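You operate a simulated robot arm through the tools that you are given. There is no shell and no other tool.

You are at the controls of a simulated two-armed robot. One attempt, no reset.

JOB
Read the yellow vial for nitrate: OK well if it shows 150 to 200, else RETEST. Then switch off.
Fine: the photometer is already zeroed; off is its knob at OFF.
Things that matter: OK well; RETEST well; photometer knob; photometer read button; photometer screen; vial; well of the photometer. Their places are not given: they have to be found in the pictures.

Only the result counts: the job must be done as asked and must still hold three seconds after the hand-in. Knocking over, shifting, dropping, spilling or breaking anything else fails it.

ROBOT AND FRAMES
Two 7-joint arms with fingered hands on one trunk that stands fixed in place. Base frame: the origin is at the foot of the trunk, x ahead of it, y to its left, z up; the work surface is at about z = 0.8. Readings come in m, degrees, newtons and seconds.
The left shoulder is at [0.085, 0.182, 1.097], the right one opposite. With the tool pointing down near the work surface each hand reaches from about 0.46 to 0.84 m from the base axis, measured 20 degrees to its own side. Payload 3.8 kg a hand.
Tool frame (each hand has its own): the origin (TCP) lies between the finger pads and is the grasp point; the fingertips stand 0.03 m ahead of it; z points along the fingers, y is the line along which they close. The gripper opens to 0.104 m; its body begins 0.035 m behind the TCP. The gripper is a hand of 4 fingers: y runs from the thumb to the fingers, the wrist lies at [-0.017, -0.104, -0.178] in the tool frame, and closing takes about 1.5 s.
Orientation is told as [roll, pitch, yaw] about the base's x, y, z axes, in that order, counted from this pose: with the fingers straight down and the wrist toward the robot, the tool's x, y and z point along [0, 1, 0], [1, 0, 0] and [0, 0, -1] of the base frame.

CONTROLS
- The arms move only by the tool arm_command. It takes "left_plan", "right_plan" or both (then of equal length, played together; a hand with none holds still); each is a list of rows, each a list of 7 numbers: the shift along the tool's x, y, z in m, then the turn, a rotation vector about the tool's x, y, z in degrees, then the opening, from 0 (shut) to 1 (fully open). In form: [[tx, ty, tz, ax, ay, az, hand], ...]. A call has 1 to 20 rows; each row shifts and turns the commanded pose from where the row before left it, along the tool's axes as they then stand. Each row takes 0.2 s and may step no farther than 0.05 m and 8.6 degrees from the row before; otherwise, or with a gripper value out of range, the whole call is refused. Where a pose cannot be reached the arm comes as near as it can. A force on the tool above 40 N (or 10 N above the force at the start of the call, whichever is more), or a blocked arm, ends the call early, and 0.2 s more pass. The fingers move at their own pace (about 0.072 m/s each) and stop on an object; they squeeze with about 22 N. The grip force told is the motor's: it shows also when the fingers shut on nothing. Time passes only in rows, and 0.2 s behind the last, so rows that do not move let the fingers close. It gives the time, the measured TCP pose, the force on the tool (base axes), the opening and the grip force at its end, in the units of the frame above (readings bear some noise), with the torque about the TCP (base axes, N m) and any sound that the robot's microphone picked up.
- Cameras (640 x 400 px; columns grow to the right, rows downward): "scene" is now at [0.1753, -0.0336, 1.2757]; the picture's right is [-0.39, -0.92, 0.00], its down [-0.52, 0.22, -0.82] and it looks along [0.76, -0.32, -0.57] (base axes); focal length 221 px, centre (320, 200). "left" rides on the left gripper at [-0.066, -0.09, -0.126] in its tool frame; the picture's right is [-0.78, -0.30, 0.56], its down [0.57, -0.70, 0.42] and it looks along [0.27, 0.65, 0.71] (tool axes); focal length 275 px, centre (320, 200). "right" rides on the right gripper at [0.066, -0.09, -0.126] in its tool frame; the picture's right is [-0.78, 0.30, -0.56], its down [-0.57, -0.70, 0.42] and it looks along [-0.27, 0.65, 0.71] (tool axes); focal length 275 px, centre (320, 200).
- get_image(camera): a new picture of that camera. The clock stands still meanwhile.
- raise_lower(by): moves the trunk up (or, below 0, down) by that many m; the arms and the scene camera ride with it, the base frame stays. It gives what a move gives, with no picture.
- preshape(shape, hand): the hand has 4 fingers and takes this shape, open, in about a second: jaw (thumb against the fingers, like two jaws); tri (thumb and two fingers); tip (a fingertip pinch); poke (one finger out to press); point (the index stretched); flat (the hand flat); cup (the hand cupped); fist (a fist). The gripper value then closes the fingers along that shape, each until it touches; the sizes above hold for jaw. It gives what a move gives, with no picture.
- turn_head(pan, tilt): turns the head with the scene camera to pan (to the left, within 86 degrees either way) and tilt (down, from -29 to 69), counted from straight ahead of the robot (the tilt from the chest, where the trunk bows). It gives what a move gives.
- probe_pixels(camera, pixels): there is no depth. For up to 12 entries [column, row, z] of the newest picture of that camera ("zoom" is the newest enlarged one), the place [x, y] in the base frame at which the ray of that pixel passes the height z, good to about 0.002 m. The clock stands still meanwhile.
- close_up(camera, box): a new picture of the part [left, top, right, bottom] of that camera's present view, enlarged. The clock stands still meanwhile.
- close_job(): hands the job in; it is judged then, once.

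Open the grippers and draw the arms clear of the work before you hand the job in, unless the task says otherwise.

The tools are called after ">>>" as name(argument=value, ...) on one line, values as JSON. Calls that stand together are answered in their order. arm_command: Moves the arms, as the interface text tells. Its arguments: {"type":"object","properties":{"left_plan":{"type":"array"},"right_plan":{"type":"array"}},"required":[]} The other tools are called the same way: raise_lower (by) moves the trunk up or down; preshape (shape, hand) gives the hand a shape; turn_head (pan, tilt) turns the head that bears the scene camera; get_image (camera) takes a picture; probe_pixels (camera, pixels) gives the place at which the rays of pixels pass given heights; close_up (camera, box) takes an enlarged picture of a part of a camera's view; close_job () hands the job in.

At the start:

```text
clock: 0.0
left_eef_pos: [0.4938, -0.052, 1.1541]
left_ee_rot: [0.0, 0.1, 0.0]
left_force: [0.2, -0.3, 0.3]
left_torque: [0.0, 0.0, 0.0]
left_gripper_width: 0.1039
left_grip_force: 0.1
left_shape: jaw
right_eef_pos: [0.4287, -0.4485, 1.1429]
right_ee_rot: [0.1, 0.0, 0.1]
right_force: [0.2, 0.2, 0.2]
right_torque: [0.0, -0.02, 0.06]
right_gripper_width: 0.1037
right_grip_force: 0.1
right_shape: jaw
trunk travel left (down, up): [-0.25, 0.506]
head pan, tilt (commanded): [-22.7, 34.5]
```

scene: 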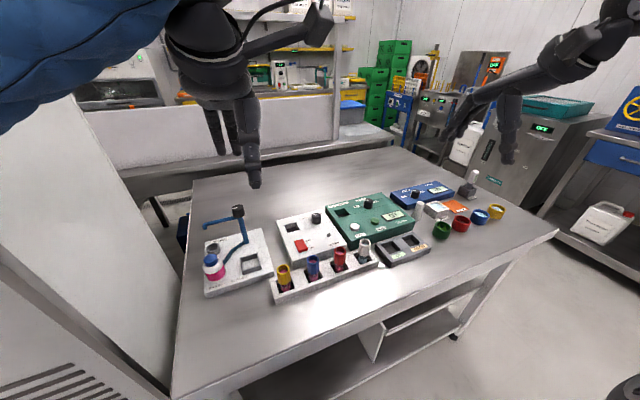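
right: 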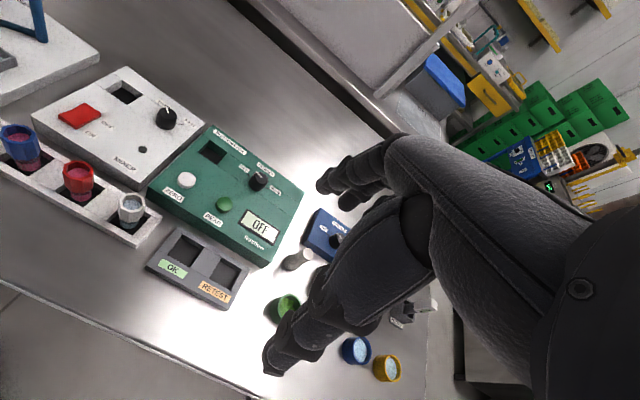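
left: 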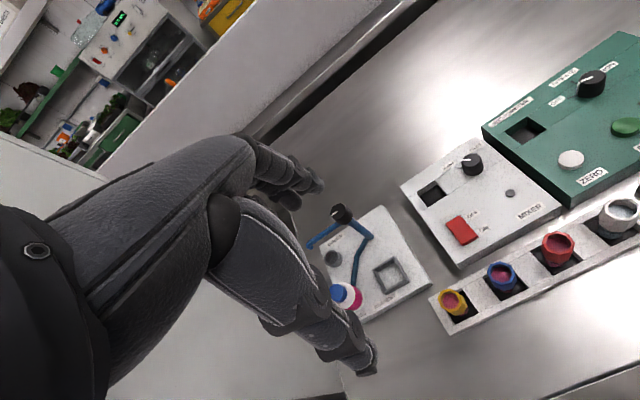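

I see the green photometer around scene (370,218), the vial rack around (320,270), and the OK/RETEST tray around (405,248). I take enlarged pictures to read labels.

>>> close_up(camera="scene", box=[260, 170, 460, 300])

>>> close_up(camera="right", box=[130, 100, 330, 320])

>>> close_up(camera="left", box=[400, 20, 640, 340])

```text
3.08 times, centred on (360, 235) of scene
```

zoom: 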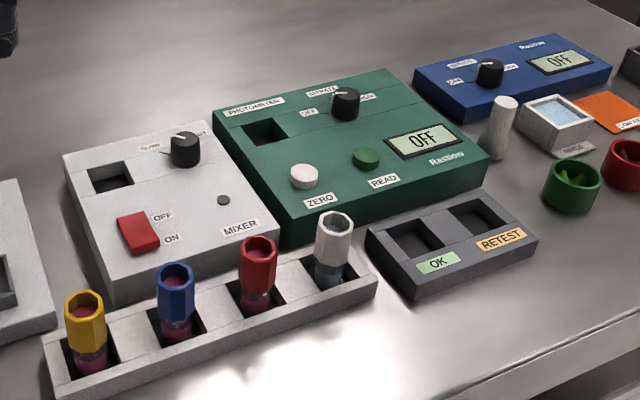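

```text
1.82 times, centred on (230, 210) of right
```

zoom: 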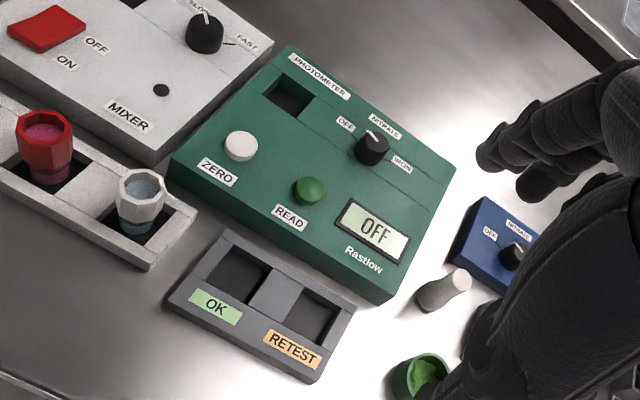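

```text
1.25 times, centred on (520, 180) of left
```

zoom: 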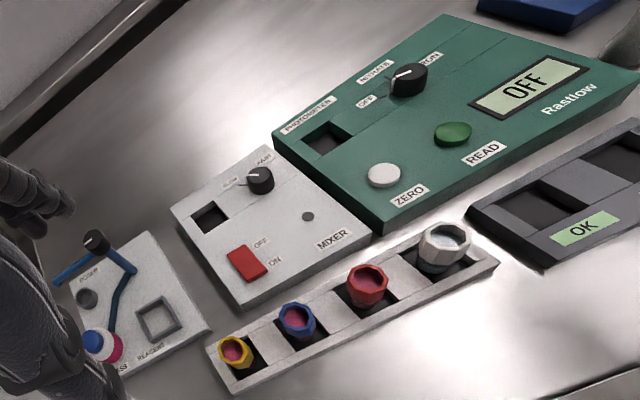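

The photometer (green) has knob positions OFF / NITRATE / IRON, a well at its upper left, and a READ button. I start locating the features by probing the same points in several cameras.

>>> probe_pixels(camera="zoom", pixels=[[236, 351, 0.8], [236, 351, 0.9], [408, 72, 0.8], [408, 72, 0.9], [328, 140, 0.8], [328, 140, 0.9], [453, 131, 0.8], [453, 131, 0.9], [297, 318, 0.8], [297, 318, 0.9], [540, 205, 0.8], [540, 205, 0.9]])

>>> close_up(camera="scene", box=[260, 170, 460, 295])

```text
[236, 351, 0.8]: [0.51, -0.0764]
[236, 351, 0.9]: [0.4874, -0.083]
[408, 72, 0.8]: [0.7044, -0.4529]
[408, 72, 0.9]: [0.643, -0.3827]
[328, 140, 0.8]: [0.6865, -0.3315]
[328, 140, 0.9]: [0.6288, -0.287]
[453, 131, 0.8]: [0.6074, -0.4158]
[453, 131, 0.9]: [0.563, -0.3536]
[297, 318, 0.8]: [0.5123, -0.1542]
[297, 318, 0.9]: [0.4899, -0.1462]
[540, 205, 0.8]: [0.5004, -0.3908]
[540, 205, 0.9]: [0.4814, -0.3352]
```

```text
3.20 times, centred on (360, 232) of scene
```

zoom: 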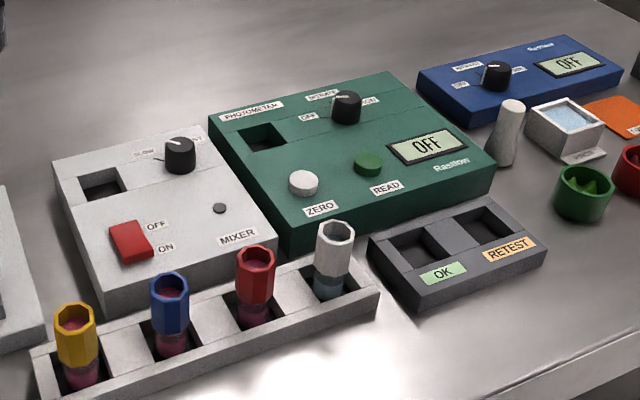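

I probe the same features in the scene zoom: yellow cap top (76,316), knob top (347,97), well (263,137), READ (368,158), OK well (415,247), RETEST well (490,222).

>>> probe_pixels(camera="zoom", pixels=[[76, 314, 0.8], [76, 314, 0.9], [347, 97, 0.8], [347, 97, 0.9], [263, 137, 0.8], [263, 137, 0.9], [368, 158, 0.8], [368, 158, 0.9], [415, 247, 0.8], [415, 247, 0.9], [490, 222, 0.8], [490, 222, 0.9]])

>>> close_up(camera="right", box=[130, 100, 320, 300])

```text
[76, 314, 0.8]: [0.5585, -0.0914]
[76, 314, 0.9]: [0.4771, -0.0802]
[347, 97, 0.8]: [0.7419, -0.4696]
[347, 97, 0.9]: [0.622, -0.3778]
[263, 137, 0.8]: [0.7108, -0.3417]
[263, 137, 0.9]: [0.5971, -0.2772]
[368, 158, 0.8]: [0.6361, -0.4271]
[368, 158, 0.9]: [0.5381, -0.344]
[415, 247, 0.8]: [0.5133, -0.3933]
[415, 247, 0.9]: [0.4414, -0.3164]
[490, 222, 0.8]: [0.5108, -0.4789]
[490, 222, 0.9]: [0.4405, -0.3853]
```

```text
2.00 times, centred on (225, 200) of right
```

zoom: 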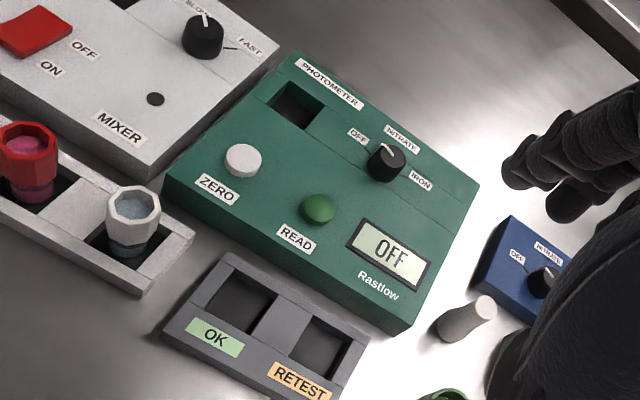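

Triangulation gives yellow cap top ≈ (0.491,-0.082,0.883), knob ≈ (0.665,-0.405,0.868), well ≈ (0.661,-0.311,0.845), READ ≈ (0.584,-0.382,0.854), OK ≈ (0.496,-0.379). I look closer at the knob and labels.

>>> close_up(camera="right", box=[220, 140, 310, 200])

>>> close_up(camera="left", box=[540, 40, 640, 105])

>>> close_up(camera="scene", box=[440, 0, 640, 180])

>>> close_up(camera="left", box=[420, 200, 640, 350])

```text
6.67 times, centred on (265, 170) of right
```

zoom: 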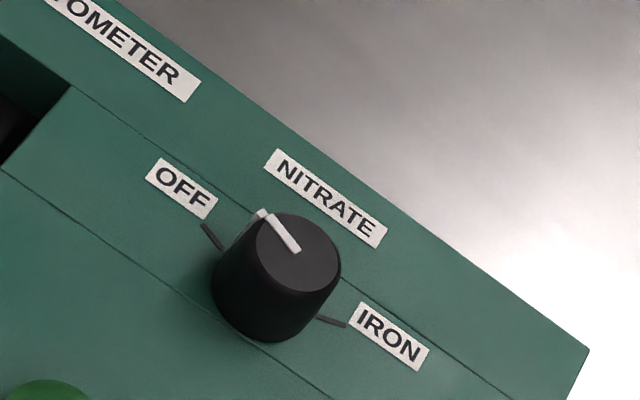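

```text
6.15 times, centred on (590, 72) of left
```

zoom: 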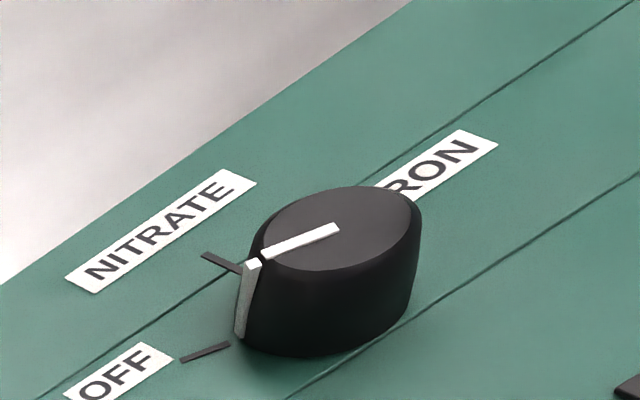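

```text
2.22 times, centred on (540, 90) of scene
```

zoom: 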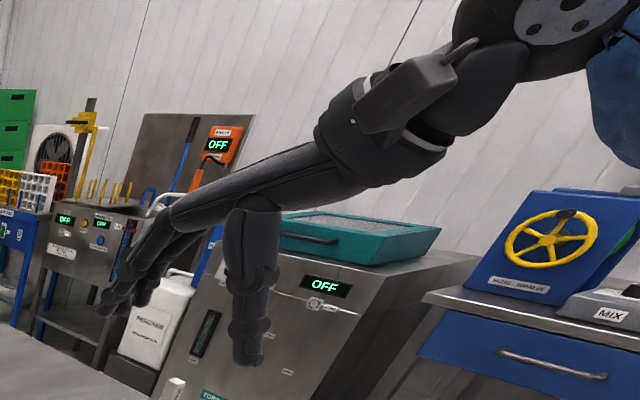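

```text
2.67 times, centred on (530, 275) of left
```

zoom: 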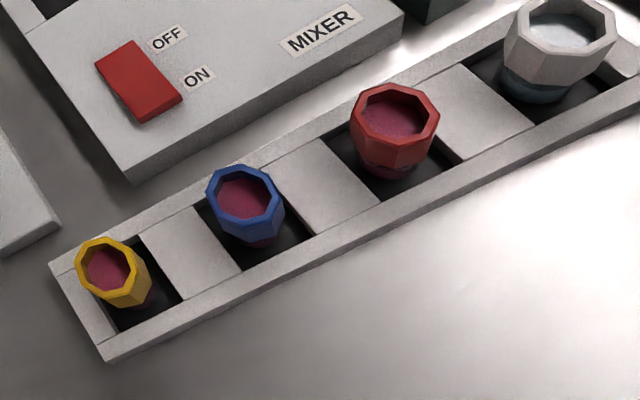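

The knob pointer is at OFF, with ticks for OFF, NITRATE and IRON; the vials are open on top, so they must stay upright. I probe the tick ends to get knob angles.

>>> probe_pixels(camera="left", pixels=[[571.3, 96.5, 0.84], [571.3, 96.5, 0.85], [574.1, 82.1, 0.84], [574.1, 82.1, 0.85], [586, 77.5, 0.865], [590.5, 78.5, 0.865], [579.5, 87.5, 0.865]])

>>> probe_pixels(camera="right", pixels=[[248.8, 175.5, 0.84], [248.8, 175.5, 0.85], [266.5, 188.3, 0.84], [266.5, 188.3, 0.85], [258.0, 173.5, 0.865], [262.0, 177.5, 0.865], [257.5, 184.5, 0.85], [261.7, 178.0, 0.868], [199.0, 153.0, 0.845], [206.0, 144.0, 0.845], [219.0, 204.0, 0.85]])

```text
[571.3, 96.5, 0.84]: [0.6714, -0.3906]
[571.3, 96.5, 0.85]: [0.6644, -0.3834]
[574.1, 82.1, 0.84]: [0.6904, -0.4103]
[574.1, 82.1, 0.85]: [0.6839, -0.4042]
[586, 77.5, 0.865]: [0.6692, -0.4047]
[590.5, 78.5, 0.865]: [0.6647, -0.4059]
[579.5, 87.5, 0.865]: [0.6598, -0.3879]
```

```text
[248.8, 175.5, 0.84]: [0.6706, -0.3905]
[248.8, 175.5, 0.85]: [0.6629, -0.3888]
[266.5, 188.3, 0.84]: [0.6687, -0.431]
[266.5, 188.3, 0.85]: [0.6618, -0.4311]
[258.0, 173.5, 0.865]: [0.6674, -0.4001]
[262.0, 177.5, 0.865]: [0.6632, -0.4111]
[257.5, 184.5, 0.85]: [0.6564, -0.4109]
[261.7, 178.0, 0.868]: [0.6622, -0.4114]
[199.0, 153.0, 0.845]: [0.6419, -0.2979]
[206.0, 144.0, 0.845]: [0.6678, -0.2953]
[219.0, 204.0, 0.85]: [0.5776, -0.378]
```

OFF, NITRATE and IRON ticks lie about 72° apart around the knob centre ≈ (0.665,-0.409). I now move the left arm off to the left and bring the right hand above the knob to get a closer view.

>>> arm_command(left_plan=[[0.045, 0, 0, 0, 0, 0, 1], [0.045, 0, 0, 0, 0, 0, 1], [0.045, 0, 0, 0, 0, 0, 1], [0.045, 0, 0, 0, 0, 0, 1], [0.045, 0, 0, 0, 0, 0, 1], [0.045, 0, 0, 0, 0, 0, 1]], right_plan=[[0.0066, 0.0393, 0.02, 0, 0, 0, 1], [0.0066, 0.0393, 0.02, 0, 0, 0, 1], [0.0066, 0.0393, 0.02, 0, 0, 0, 1], [0.0066, 0.0393, 0.02, 0, 0, 0, 1], [0.0066, 0.0393, 0.02, 0, 0, 0, 1], [0.0066, 0.0393, 0.02, 0, 0, 0, 1]])

```text
clock: 1.4
left_eef_pos: [0.4919, 0.1955, 1.1518]
left_ee_rot: [-0.3, -0.4, -2.6]
left_force: [6.1, -17.3, 1.5]
left_torque: [1.12, 0.32, -0.7]
left_gripper_width: 0.1038
left_grip_force: 0.1
left_shape: jaw
right_eef_pos: [0.6547, -0.4093, 1.0277]
right_ee_rot: [-0.1, -0.1, 0.2]
right_force: [0.1, -0.1, 0.8]
right_torque: [-0.06, 0.0, -0.01]
right_gripper_width: 0.104
right_grip_force: 0.0
right_shape: jaw
trunk travel left (down, up): [-0.25, 0.506]
head pan, tilt (commanded): [-22.7, 34.5]
stopped in row 6 (left hand): the force on the tool passed its limit at 62 N (the readings are from after the stop); the commanded pose is now the measured one
```

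The left hand touched something at about y=0.2 (force −17 N in y). I take a scene picture to see what it met before moving further.

>>> get_image(camera="scene")

>>> get_image(camera="left")

>>> get_image(camera="right")

```text
taken
```

scene: 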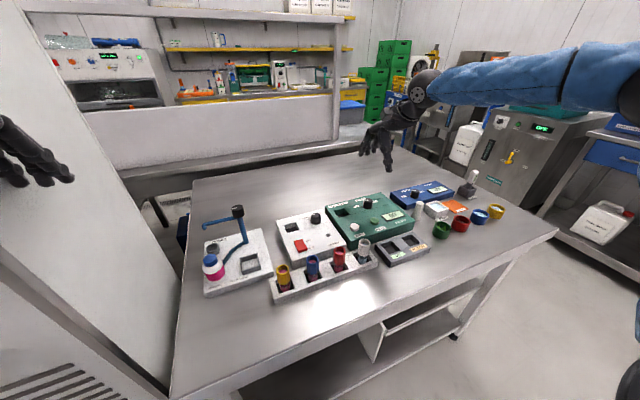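

```text
taken
```

left: 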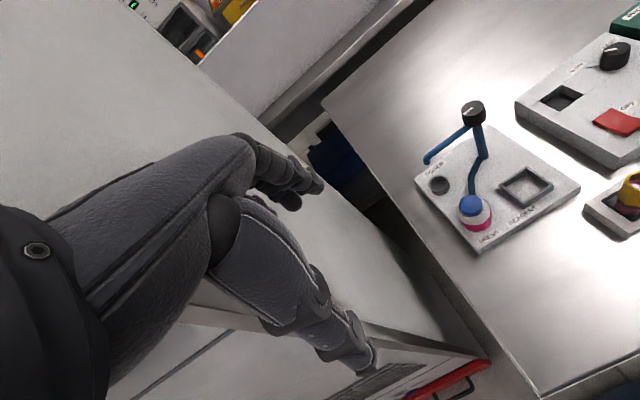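

```text
taken
```

right: 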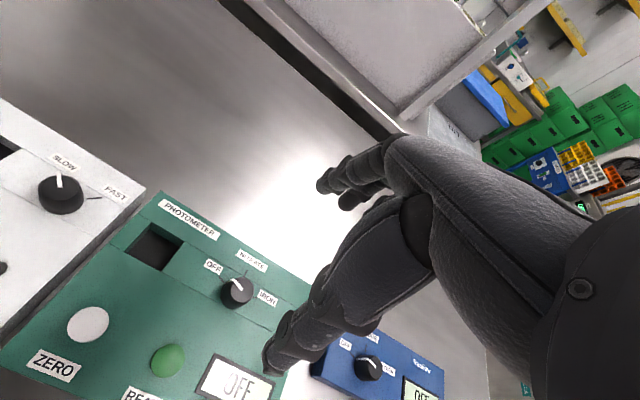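

The left hand touched the large fixed white panel at the left; nothing on the table moved. I back the left hand away from it and take a close-up of the knob with the right camera.

>>> arm_command(left_plan=[[-0.03, -0.03, 0, 0, 0, 0, 1], [-0.03, -0.03, 0, 0, 0, 0, 1]])

>>> close_up(camera="right", box=[130, 190, 330, 315])

```text
clock: 2.0
left_eef_pos: [0.4313, 0.1386, 1.1521]
left_ee_rot: [-0.4, -0.2, -1.9]
left_force: [0.9, -0.1, -0.9]
left_torque: [-0.03, 0.01, -0.01]
left_gripper_width: 0.1039
left_grip_force: 0.0
left_shape: jaw
right_eef_pos: [0.655, -0.4089, 1.0281]
right_ee_rot: [0.0, -0.1, 0.2]
right_force: [-0.9, 0.3, 0.3]
right_torque: [0.02, -0.02, 0.01]
right_gripper_width: 0.1035
right_grip_force: 0.1
right_shape: jaw
trunk travel left (down, up): [-0.25, 0.506]
head pan, tilt (commanded): [-22.7, 34.5]
```

```text
3.20 times, centred on (230, 252) of right
```

zoom: 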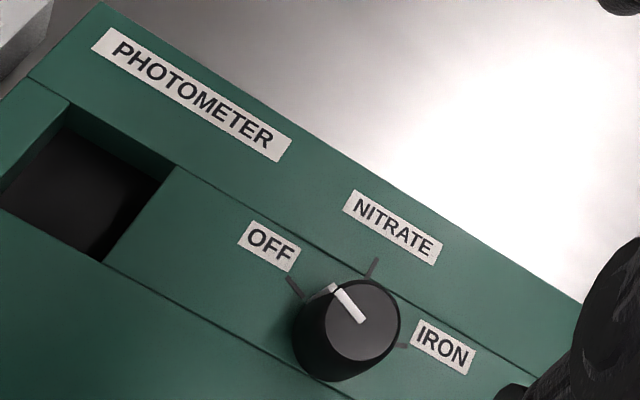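

All three ticks are visible now; I probe OFF (294,286), NITRATE (372,268), IRON (400,345), the knob top (362,320) and the well corners.

>>> probe_pixels(camera="zoom", pixels=[[295, 288, 0.84], [372, 268, 0.84], [403, 346, 0.84], [362, 320, 0.865], [295, 288, 0.85], [372, 268, 0.85], [403, 346, 0.85], [65, 102, 0.84], [175, 165, 0.84], [103, 262, 0.84], [1, 208, 0.84], [103, 0, 0.84]])

>>> close_up(camera="scene", box=[320, 180, 430, 250])

```text
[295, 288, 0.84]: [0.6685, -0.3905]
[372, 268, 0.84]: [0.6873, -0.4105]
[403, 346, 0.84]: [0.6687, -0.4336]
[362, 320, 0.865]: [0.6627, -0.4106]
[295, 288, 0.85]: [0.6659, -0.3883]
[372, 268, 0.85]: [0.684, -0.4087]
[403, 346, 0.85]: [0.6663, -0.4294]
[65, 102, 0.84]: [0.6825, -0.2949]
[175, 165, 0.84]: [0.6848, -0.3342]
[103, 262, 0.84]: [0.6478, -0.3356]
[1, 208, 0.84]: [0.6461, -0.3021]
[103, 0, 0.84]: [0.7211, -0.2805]
```

```text
5.71 times, centred on (375, 215) of scene
```

zoom: 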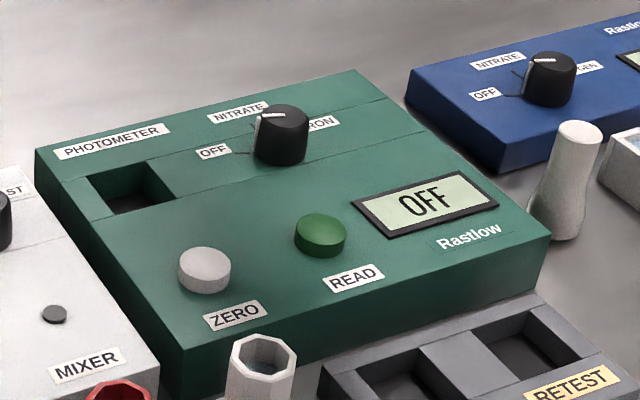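

The knob centre is ≈ (0.6645,-0.4115) with its top near 0.866, and the well centre is ≈ (0.6655,-0.316). I centre the right hand above the knob, yaw it +16°, half close the fingers and descend to z≈0.91.

>>> arm_command(right_plan=[[-0.0026, 0.0095, 0.0, 0, 0, 0, 0.6], [0, 0, 0.0, 0, 0, -8, 0.6], [0, 0, 0.0, 0, 0, -8, 0.6], [0, 0, 0.04, 0, 0, 0, 0.6], [0, 0, 0.04, 0, 0, 0, 0.6], [0, 0, 0.036, 0, 0, 0, 0.6], [0, 0, 0, 0, 0, 0, 0.6]])

>>> get_image(camera="right")

>>> close_up(camera="scene", box=[320, 160, 440, 240])

```text
clock: 3.6
left_eef_pos: [0.4315, 0.1386, 1.1531]
left_ee_rot: [-0.5, -0.2, -2.1]
left_force: [0.6, -0.9, 0.7]
left_torque: [-0.01, 0.01, 0.02]
left_gripper_width: 0.1038
left_grip_force: 0.1
left_shape: jaw
right_eef_pos: [0.6649, -0.4097, 0.9122]
right_ee_rot: [-0.1, -0.1, 16.2]
right_force: [0.0, -0.7, 0.8]
right_torque: [-0.01, 0.02, 0.0]
right_gripper_width: 0.0627
right_grip_force: 0.1
right_shape: jaw
trunk travel left (down, up): [-0.25, 0.506]
head pan, tilt (commanded): [-22.7, 34.5]
```

```text
taken
```

right: 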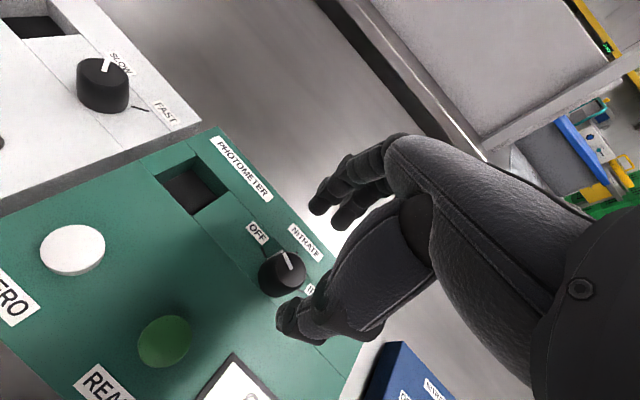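

```text
5.00 times, centred on (380, 200) of scene
```

zoom: 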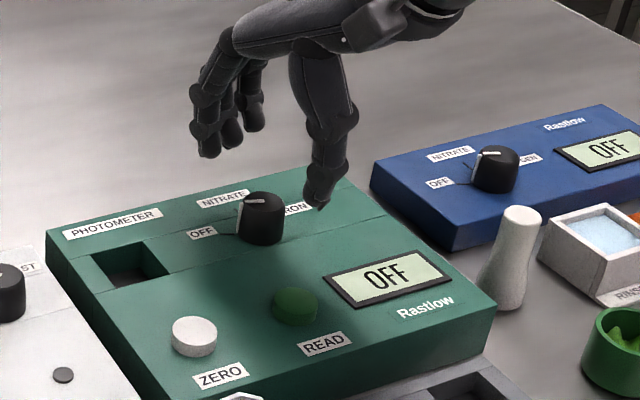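

The fingers straddle the knob area. I take a finer view of the knob with the right camera and probe its top edges to check the centring.

>>> close_up(camera="right", box=[230, 210, 350, 310])

```text
4.00 times, centred on (290, 260) of right
```

zoom: 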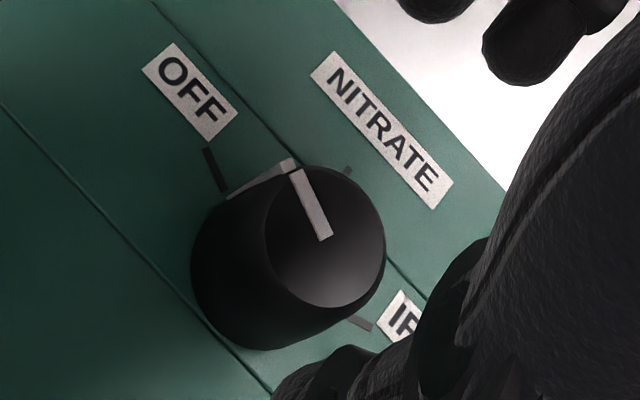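

I probe the knob top centre (325,237), its edges, and the ticks at surface height.

>>> probe_pixels(camera="zoom", pixels=[[325, 237, 0.866], [265, 235, 0.866], [385, 235, 0.866], [310, 167, 0.866], [330, 307, 0.866], [207, 148, 0.84], [223, 190, 0.84], [348, 170, 0.84], [371, 330, 0.84], [350, 318, 0.84], [325, 237, 0.87], [325, 237, 0.86]])

```text
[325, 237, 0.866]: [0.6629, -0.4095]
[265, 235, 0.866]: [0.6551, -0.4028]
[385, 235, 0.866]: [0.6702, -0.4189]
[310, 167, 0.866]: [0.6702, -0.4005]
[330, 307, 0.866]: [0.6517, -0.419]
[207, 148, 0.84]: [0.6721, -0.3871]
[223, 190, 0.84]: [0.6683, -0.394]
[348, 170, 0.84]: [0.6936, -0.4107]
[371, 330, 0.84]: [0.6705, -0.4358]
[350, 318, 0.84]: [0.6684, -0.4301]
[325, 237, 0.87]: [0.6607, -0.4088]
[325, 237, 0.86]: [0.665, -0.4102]
```

The knob top centre is ≈ (0.663,-0.410), within 2 mm of the TCP. I descend to z≈0.878 and close on the knob.

>>> arm_command(right_plan=[[-0.0005, -0.0017, 0.017, 0, 0, 0, 0.6], [0, 0, 0.017, 0, 0, 0, 0.6], [0, 0, 0, 0, 0, 0, 0.4], [0, 0, 0, 0, 0, 0, 0.2], [0, 0, 0, 0, 0, 0, 0.0], [0, 0, 0, 0, 0, 0, 0.0], [0, 0, 0, 0, 0, 0, 0.0]])

>>> close_up(camera="right", box=[200, 160, 440, 360])

>>> close_up(camera="scene", box=[320, 160, 440, 240])

```text
clock: 5.2
left_eef_pos: [0.4301, 0.1391, 1.1515]
left_ee_rot: [-0.2, -0.3, -2.1]
left_force: [-0.2, 0.1, -0.2]
left_torque: [0.01, 0.0, -0.02]
left_gripper_width: 0.1038
left_grip_force: 0.1
left_shape: jaw
right_eef_pos: [0.6632, -0.4116, 0.879]
right_ee_rot: [0.0, -0.1, 16.2]
right_force: [-3.8, 0.8, -1.1]
right_torque: [0.02, 0.06, 0.01]
right_gripper_width: 0.0195
right_grip_force: 22.2
right_shape: jaw
trunk travel left (down, up): [-0.25, 0.506]
head pan, tilt (commanded): [-22.7, 34.5]
```

```text
2.00 times, centred on (320, 260) of right
```

zoom: 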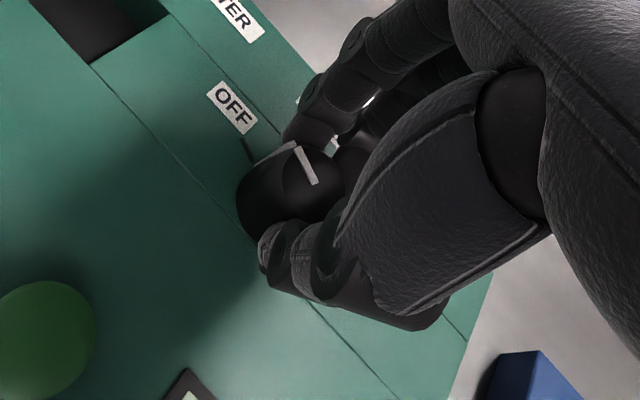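

```text
5.00 times, centred on (380, 200) of scene
```

zoom: 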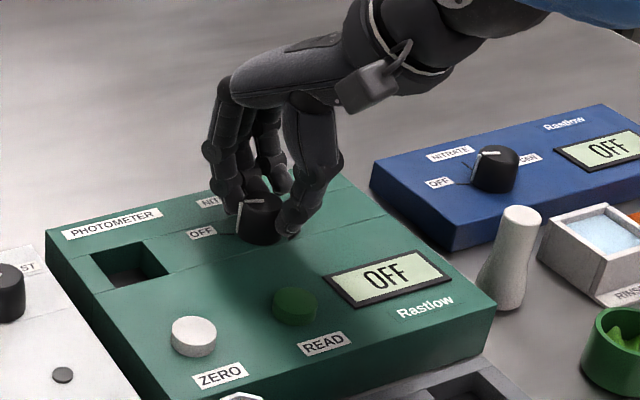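

The knob is gripped (width 0.0195, 22 N). I now turn it clockwise (yaw −64°) in 8 rows toward NITRATE.

>>> arm_command(right_plan=[[0, 0, 0, 0, 0, 8, 0.0], [0, 0, 0, 0, 0, 8, 0.0], [0, 0, 0, 0, 0, 8, 0.0], [0, 0, 0, 0, 0, 8, 0.0], [0, 0, 0, 0, 0, 8, 0.0], [0, 0, 0, 0, 0, 8, 0.0], [0, 0, 0, 0, 0, 8, 0.0], [0, 0, 0, 0, 0, 8, 0.0], [0, 0, 0, 0, 0, 0, 0.0]])

>>> close_up(camera="right", box=[200, 160, 440, 360])

>>> close_up(camera="scene", box=[320, 160, 440, 240])

```text
clock: 7.2
left_eef_pos: [0.4287, 0.1388, 1.1537]
left_ee_rot: [-0.4, -0.3, -2.1]
left_force: [0.9, -0.4, -0.7]
left_torque: [-0.01, -0.01, -0.02]
left_gripper_width: 0.1035
left_grip_force: 0.0
left_shape: jaw
right_eef_pos: [0.6609, -0.4128, 0.8788]
right_ee_rot: [0.1, -0.2, -47.8]
right_force: [-10.4, 0.0, 5.0]
right_torque: [0.02, 0.24, 0.03]
right_gripper_width: 0.0194
right_grip_force: 21.7
right_shape: jaw
trunk travel left (down, up): [-0.25, 0.506]
head pan, tilt (commanded): [-22.7, 34.5]
```

```text
2.00 times, centred on (320, 260) of right
```

zoom: 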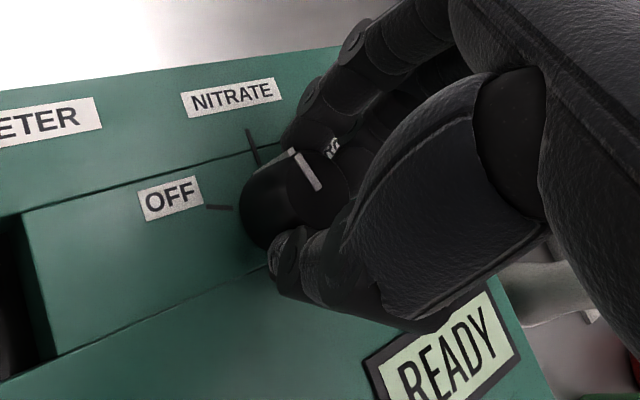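

```text
5.00 times, centred on (380, 200) of scene
```

zoom: 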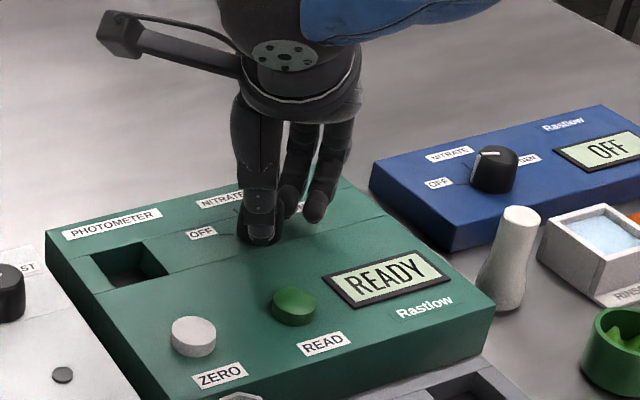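

The screen now shows READY. I open the fingers, lift 0.1 m, and check the pointer against the NITRATE tick.

>>> arm_command(right_plan=[[0, 0, 0, 0, 0, 0, 0.3], [0, 0, 0, 0, 0, 0, 0.6], [0, 0, 0, 0, 0, 0, 0.6], [0, 0, -0.02, 0, 0, 0, 0.6], [0, 0, -0.04, 0, 0, 0, 0.6], [0, 0, -0.04, 0, 0, 0, 0.6]])

>>> close_up(camera="right", box=[180, 180, 340, 300])

>>> close_up(camera="scene", box=[320, 180, 430, 250])

```text
clock: 8.6
left_eef_pos: [0.4312, 0.1383, 1.1523]
left_ee_rot: [-0.2, -0.2, -2.1]
left_force: [0.0, -0.1, 0.7]
left_torque: [-0.01, 0.03, 0.0]
left_gripper_width: 0.1035
left_grip_force: 0.2
left_shape: jaw
right_eef_pos: [0.666, -0.411, 0.9793]
right_ee_rot: [0.0, -0.2, -47.8]
right_force: [0.9, -0.1, -0.1]
right_torque: [0.02, 0.0, 0.0]
right_gripper_width: 0.0617
right_grip_force: 0.1
right_shape: jaw
trunk travel left (down, up): [-0.25, 0.506]
head pan, tilt (commanded): [-22.7, 34.5]
```

```text
3.33 times, centred on (260, 240) of right
```

zoom: 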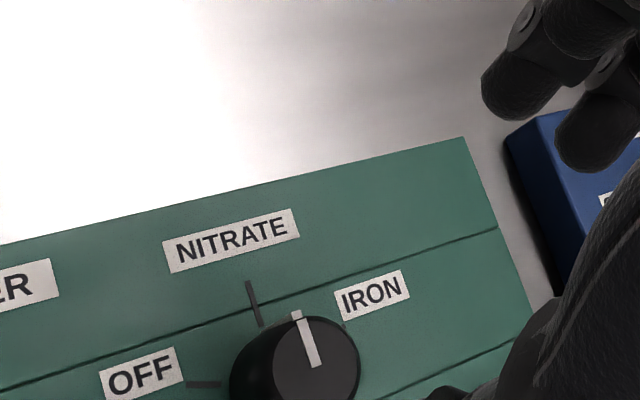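

```text
5.71 times, centred on (375, 215) of scene
```

zoom: 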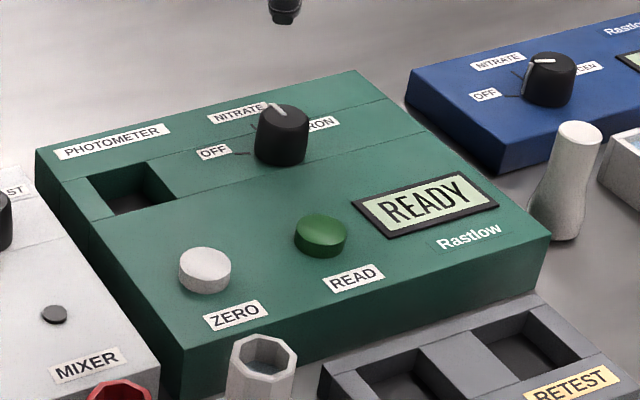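

The screen still shows READY; I check the pointer angle numerically by probing the pointer ends and tick ends.

>>> close_up(camera="right", box=[210, 250, 306, 310])

```text
6.67 times, centred on (258, 280) of right
```

zoom: 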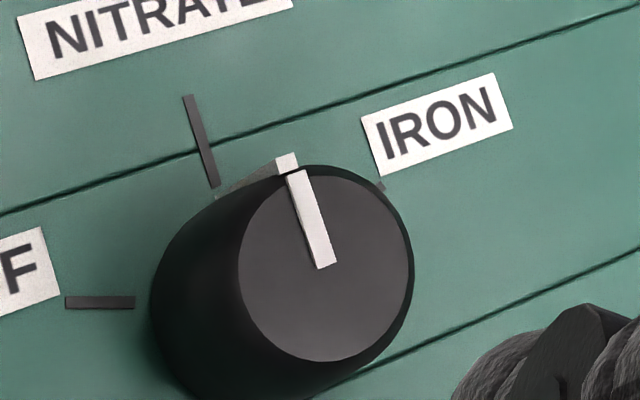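

>>> probe_pixels(camera="zoom", pixels=[[325, 266, 0.866], [287, 160, 0.866], [216, 186, 0.84], [188, 96, 0.84], [134, 302, 0.84], [66, 303, 0.84], [326, 263, 0.866], [382, 186, 0.84]])

```text
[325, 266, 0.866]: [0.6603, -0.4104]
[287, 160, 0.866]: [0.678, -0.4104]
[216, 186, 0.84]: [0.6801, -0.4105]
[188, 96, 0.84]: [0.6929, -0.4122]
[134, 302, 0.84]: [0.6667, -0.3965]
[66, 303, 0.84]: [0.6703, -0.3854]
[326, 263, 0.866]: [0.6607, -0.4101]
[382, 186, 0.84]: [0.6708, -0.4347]
```

The pointer lies along +x within a few degrees of the NITRATE tick, and the screen reads READY. Next comes the yellow vial; I take fresh pictures to check clearances around it, including the dispenser left of it.

>>> get_image(camera="left")

>>> close_up(camera="scene", box=[190, 190, 350, 310])

```text
taken
```

left: 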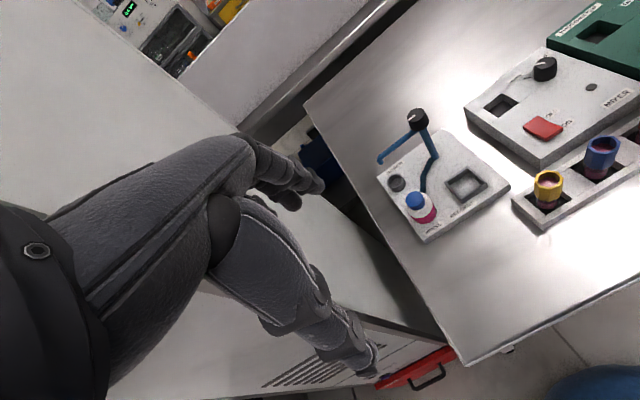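

```text
3.33 times, centred on (270, 250) of scene
```

zoom: 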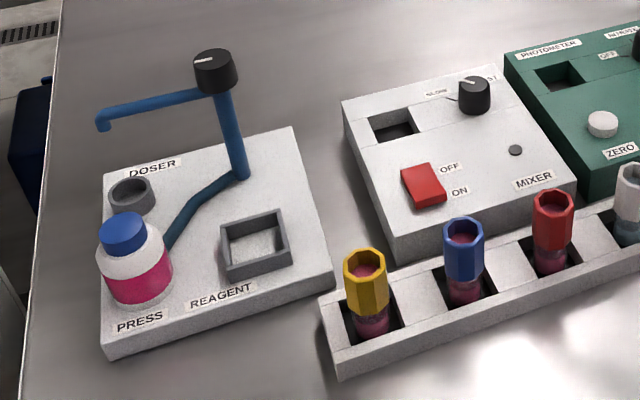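

I probe the yellow collar top and doser knob in both pictures for triangulation.

>>> probe_pixels(camera="left", pixels=[[549, 177, 0.88], [549, 177, 0.9], [418, 116, 0.9], [418, 116, 0.98], [508, 187, 0.82], [600, 145, 0.88], [600, 145, 0.9]])

>>> probe_pixels(camera="zoom", pixels=[[365, 264, 0.88], [365, 264, 0.9], [213, 58, 0.9], [213, 58, 0.98], [240, 178, 0.82], [464, 232, 0.88], [464, 232, 0.9], [335, 290, 0.82], [338, 378, 0.82], [632, 265, 0.82]])

>>> close_up(camera="left", box=[500, 130, 640, 220])

```text
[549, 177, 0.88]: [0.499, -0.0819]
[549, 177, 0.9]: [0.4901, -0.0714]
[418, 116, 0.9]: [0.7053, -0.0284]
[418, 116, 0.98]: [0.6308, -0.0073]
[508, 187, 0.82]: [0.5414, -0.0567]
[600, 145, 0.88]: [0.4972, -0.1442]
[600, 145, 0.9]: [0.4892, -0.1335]
```

```text
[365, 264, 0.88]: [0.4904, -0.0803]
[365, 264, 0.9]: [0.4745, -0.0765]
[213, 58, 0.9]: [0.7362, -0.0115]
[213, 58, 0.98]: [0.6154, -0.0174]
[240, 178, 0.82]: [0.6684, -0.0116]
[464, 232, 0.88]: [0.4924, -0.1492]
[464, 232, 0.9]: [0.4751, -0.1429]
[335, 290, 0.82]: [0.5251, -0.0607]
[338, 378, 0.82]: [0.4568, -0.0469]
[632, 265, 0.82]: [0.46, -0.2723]
```

```text
4.44 times, centred on (570, 175) of left
```

zoom: 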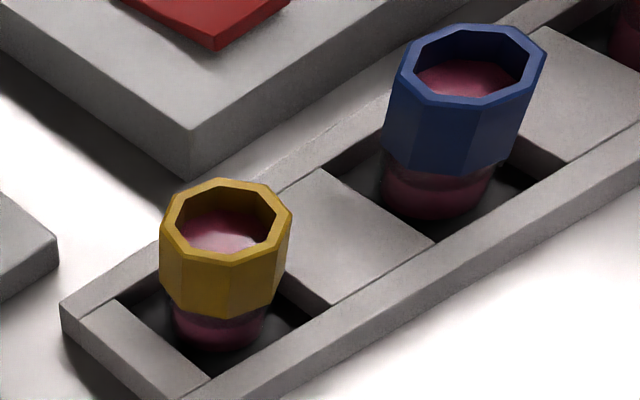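

The yellow vial is ≈ (0.491,-0.081) with collar top ≈0.88. I raise the right hand, return yaw to 0, and carry it above the yellow vial at z≈1.03.

>>> arm_command(right_plan=[[0, 0, -0.025, 0, 0, -8, 0.7], [0, 0, -0.025, 0, 0, -8, 0.7], [0, 0, 0, 0, 0, -8, 0.7], [0, 0, 0, 0, 0, -8, 0.7], [0, 0, 0, 0, 0, -8, 0.7], [0, 0, 0, 0, 0, -8, 0.7], [0.0411, -0.0219, 0, 0, 0, 0, 0.7], [0.0411, -0.0219, 0, 0, 0, 0, 0.7], [0.0411, -0.0219, 0, 0, 0, 0, 0.7], [0.0411, -0.0219, 0, 0, 0, 0, 0.7], [0.0411, -0.0219, 0, 0, 0, 0, 0.7], [0.0411, -0.0219, 0, 0, 0, 0, 0.7], [0.0411, -0.0219, 0, 0, 0, 0, 0.7], [0.0411, -0.0219, 0, 0, 0, 0, 0.7], [0, 0, 0, 0, 0, 0, 0.7]])

>>> get_image(camera="right")

>>> get_image(camera="scene")

```text
clock: 11.8
left_eef_pos: [0.4297, 0.1379, 1.1519]
left_ee_rot: [-0.3, -0.4, -2.1]
left_force: [-0.8, 0.0, -0.2]
left_torque: [0.01, -0.02, -0.01]
left_gripper_width: 0.1037
left_grip_force: 0.0
left_shape: jaw
right_eef_pos: [0.4941, -0.0906, 1.0286]
right_ee_rot: [-0.1, -0.2, 0.1]
right_force: [0.2, 0.1, 0.2]
right_torque: [0.0, 0.01, -0.01]
right_gripper_width: 0.0726
right_grip_force: 0.1
right_shape: jaw
right hand out of reach, approached as far as the arm can: row 14
trunk travel left (down, up): [-0.25, 0.506]
head pan, tilt (commanded): [-22.7, 34.5]
```

```text
taken
```

right: 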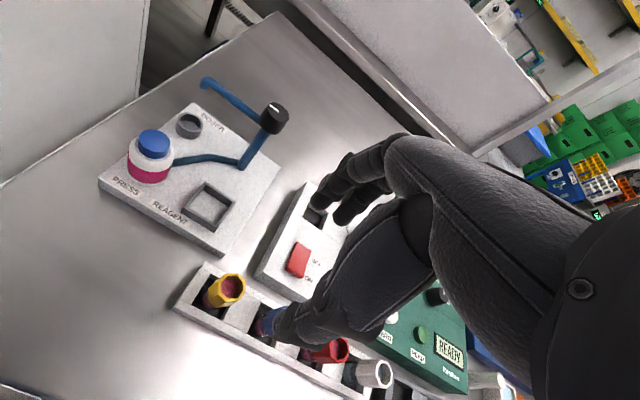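

```text
taken
```

scene: 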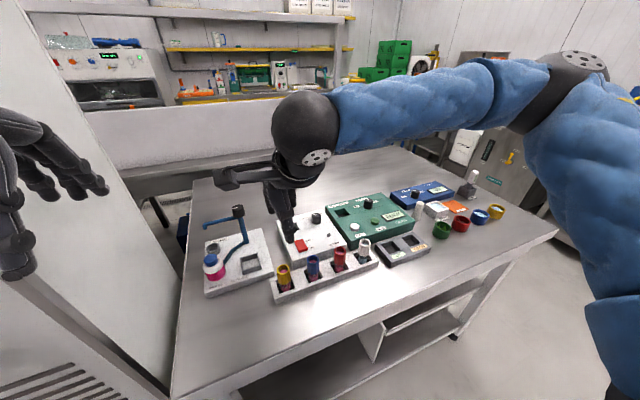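

The right arm hit a reach limit at y≈-0.09 with yaw 0. I turn the hand to yaw +16° (more natural for reaching across) and see where it settles.

>>> arm_command(right_plan=[[0, 0, 0, 0, 0, -8, 0.7], [0, 0, 0, 0, 0, -8, 0.7], [0, 0, 0, 0, 0, 0, 0.7]])

```text
clock: 12.6
left_eef_pos: [0.4311, 0.1389, 1.1518]
left_ee_rot: [-0.3, -0.3, -2.0]
left_force: [0.2, 0.1, -1.1]
left_torque: [-0.02, 0.04, -0.03]
left_gripper_width: 0.1037
left_grip_force: 0.1
left_shape: jaw
right_eef_pos: [0.4938, -0.0933, 1.0273]
right_ee_rot: [0.1, 0.0, 16.2]
right_force: [-0.2, 0.5, 0.0]
right_torque: [-0.03, 0.03, 0.0]
right_gripper_width: 0.0725
right_grip_force: 0.1
right_shape: jaw
trunk travel left (down, up): [-0.25, 0.506]
head pan, tilt (commanded): [-22.7, 34.5]
```

That is reachable. I shift onto the vial's estimated axis and descend to z≈0.96 for a closer look.

>>> arm_command(right_plan=[[0.0124, 0.0005, 0, 0, 0, 0, 0.7], [0, 0, 0.033, 0, 0, 0, 0.7], [0, 0, 0.033, 0, 0, 0, 0.7], [0, 0, 0, 0, 0, 0, 0.7]])

>>> get_image(camera="right")

>>> close_up(camera="scene", box=[240, 160, 380, 300])

```text
clock: 13.6
left_eef_pos: [0.4308, 0.1392, 1.1524]
left_ee_rot: [-0.4, -0.4, -2.1]
left_force: [-0.2, -0.8, 0.4]
left_torque: [0.01, 0.02, -0.02]
left_gripper_width: 0.1035
left_grip_force: 0.2
left_shape: jaw
right_eef_pos: [0.4895, -0.0804, 0.9606]
right_ee_rot: [-0.1, -0.1, 16.2]
right_force: [-0.9, 0.5, 0.0]
right_torque: [-0.01, -0.02, -0.01]
right_gripper_width: 0.0725
right_grip_force: 0.0
right_shape: jaw
trunk travel left (down, up): [-0.25, 0.506]
head pan, tilt (commanded): [-22.7, 34.5]
```

```text
taken
```

right: 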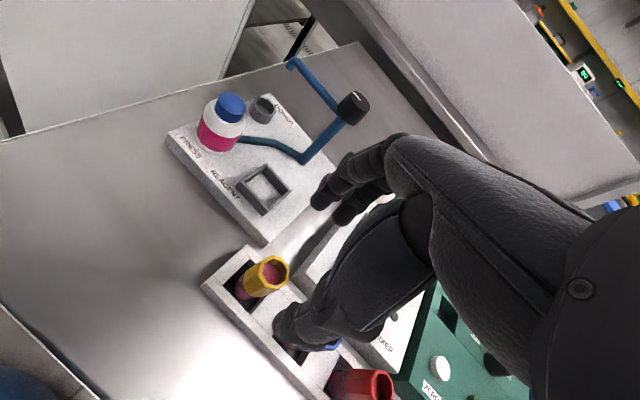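

```text
2.86 times, centred on (310, 230) of scene
```

zoom: 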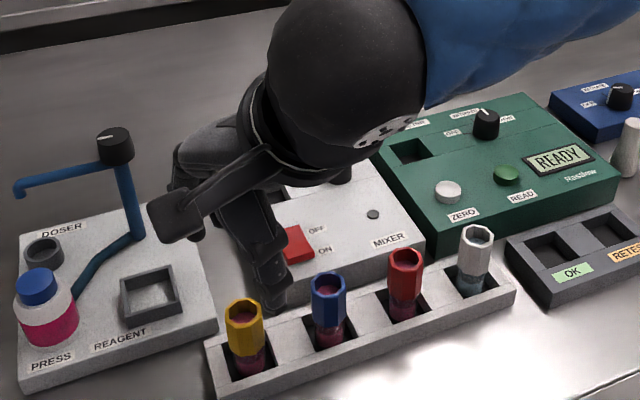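

I zoom the right camera on the yellow vial to refine its axis.

>>> close_up(camera="right", box=[200, 220, 320, 320])

```text
4.00 times, centred on (260, 270) of right
```

zoom: 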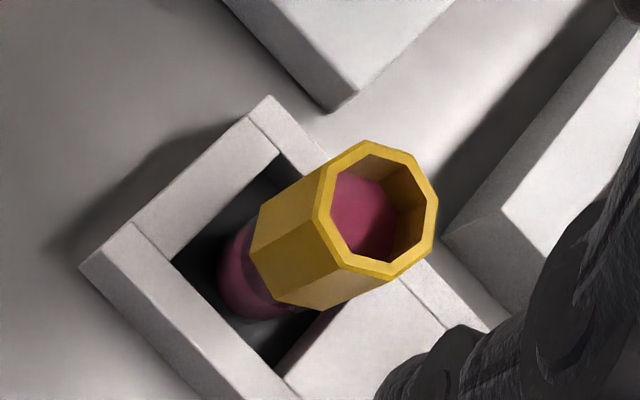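

Collar top centre is at about (377,210), and the collar's lower rim centre at about (307,248); I probe them at several heights.

>>> probe_pixels(camera="zoom", pixels=[[377, 210, 0.88], [377, 210, 0.885], [377, 210, 0.89], [307, 248, 0.86], [307, 248, 0.855], [307, 248, 0.85], [316, 215, 0.883], [438, 205, 0.883], [362, 140, 0.883], [390, 280, 0.883]])

```text
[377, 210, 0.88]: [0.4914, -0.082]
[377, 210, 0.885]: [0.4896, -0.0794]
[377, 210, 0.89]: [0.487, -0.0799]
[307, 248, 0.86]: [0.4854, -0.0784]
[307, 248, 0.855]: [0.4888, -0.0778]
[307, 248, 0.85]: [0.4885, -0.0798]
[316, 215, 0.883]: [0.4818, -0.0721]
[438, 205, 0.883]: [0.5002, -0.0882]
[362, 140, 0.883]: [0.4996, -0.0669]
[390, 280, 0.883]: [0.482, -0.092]
```

The vial axis is ≈ (0.4905,-0.080), collar z≈0.852–0.883. Before descending I check the mixer's near corner height with the left camera so the fingers clear it.

>>> probe_pixels(camera="left", pixels=[[541.9, 173.2, 0.8], [540.7, 159.2, 0.82], [540.7, 159.2, 0.83], [540.7, 159.2, 0.84], [514.0, 199.5, 0.82], [514.0, 199.5, 0.81], [514.0, 207.5, 0.8]])

```text
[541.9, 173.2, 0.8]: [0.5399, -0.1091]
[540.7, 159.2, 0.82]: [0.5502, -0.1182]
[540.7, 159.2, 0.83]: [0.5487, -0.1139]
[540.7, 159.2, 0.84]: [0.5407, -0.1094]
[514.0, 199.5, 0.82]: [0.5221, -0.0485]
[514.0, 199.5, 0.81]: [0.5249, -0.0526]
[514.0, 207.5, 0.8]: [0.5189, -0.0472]
```

The mixer's near corner is ≈ (0.540,-0.109) with top ≈0.84, so I keep fingertips above that: narrow to 0.55 and descend to TCP z≈0.877.

>>> arm_command(right_plan=[[0.0, 0.001, 0, 0, 0, 0, 0.55], [0, 0, 0.03, 0, 0, 0, 0.55], [0, 0, 0.03, 0, 0, 0, 0.55], [0, 0, 0, 0, 0, 0, 0.55]])

>>> get_image(camera="right")

>>> close_up(camera="scene", box=[240, 190, 360, 300])

>>> close_up(camera="left", box=[480, 90, 640, 230])

```text
clock: 14.6
left_eef_pos: [0.4307, 0.1383, 1.1533]
left_ee_rot: [-0.3, -0.3, -2.1]
left_force: [0.5, -0.1, 1.1]
left_torque: [-0.01, -0.01, -0.01]
left_gripper_width: 0.1039
left_grip_force: 0.1
left_shape: jaw
right_eef_pos: [0.4896, -0.0806, 0.9012]
right_ee_rot: [-0.1, -0.1, 16.3]
right_force: [-0.4, -0.4, -0.6]
right_torque: [0.03, 0.02, 0.0]
right_gripper_width: 0.0576
right_grip_force: 0.1
right_shape: jaw
trunk travel left (down, up): [-0.25, 0.506]
head pan, tilt (commanded): [-22.7, 34.5]
```

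```text
taken
```

right: 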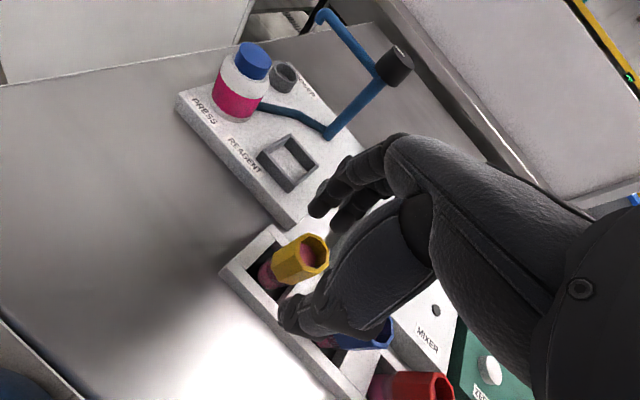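

```text
3.64 times, centred on (300, 245) of scene
```

zoom: 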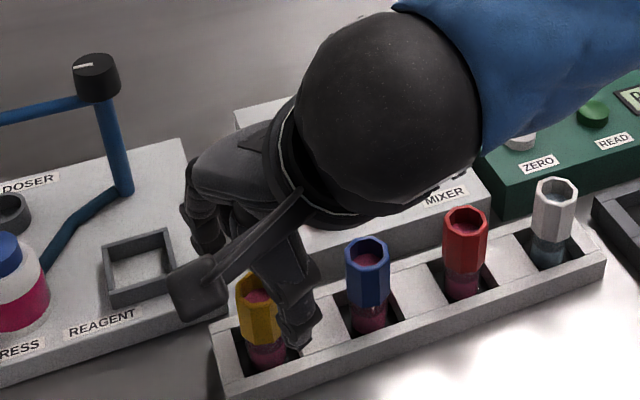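

```text
2.86 times, centred on (560, 160) of left
```

zoom: 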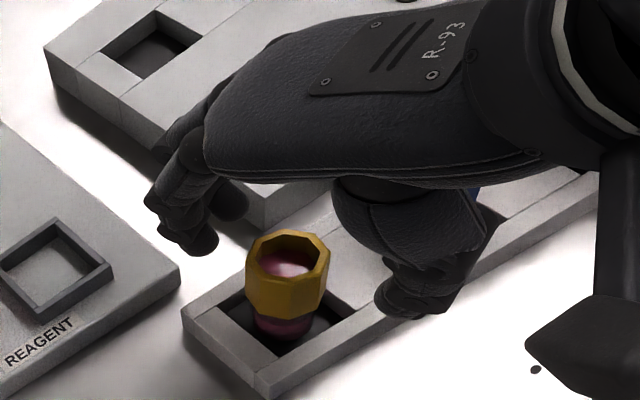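

The collar top is at (313,252) in the right image, where the TCP axis predicts (317,254), so it is centred. I descend the last 0.024 m and close gently on the collar.

>>> arm_command(right_plan=[[0.0, 0.0005, 0.012, 0, 0, 0, 0.55], [0, 0, 0.012, 0, 0, 0, 0.55], [0, 0, 0, 0, 0, 0, 0.55]])

>>> close_up(camera="left", box=[500, 120, 620, 220])

>>> close_up(camera="right", box=[240, 150, 400, 330])

```text
clock: 15.4
left_eef_pos: [0.4309, 0.1399, 1.1526]
left_ee_rot: [-0.3, -0.2, -2.2]
left_force: [0.6, -0.5, -0.4]
left_torque: [-0.01, -0.04, -0.01]
left_gripper_width: 0.1038
left_grip_force: 0.0
left_shape: jaw
right_eef_pos: [0.4916, -0.0808, 0.8768]
right_ee_rot: [-0.1, -0.1, 16.2]
right_force: [0.3, -0.1, -0.2]
right_torque: [-0.01, -0.01, -0.04]
right_gripper_width: 0.0578
right_grip_force: 0.1
right_shape: jaw
trunk travel left (down, up): [-0.25, 0.506]
head pan, tilt (commanded): [-22.7, 34.5]
```

```text
4.00 times, centred on (560, 170) of left
```

zoom: 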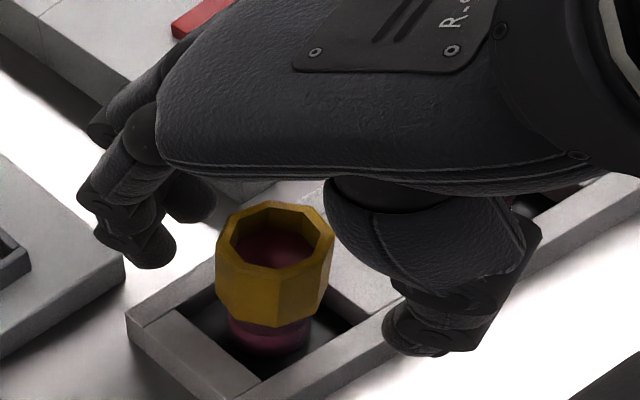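

```text
2.22 times, centred on (320, 240) of right
```

zoom: 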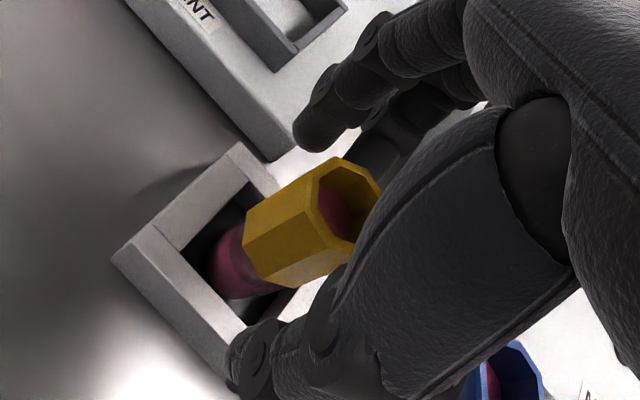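

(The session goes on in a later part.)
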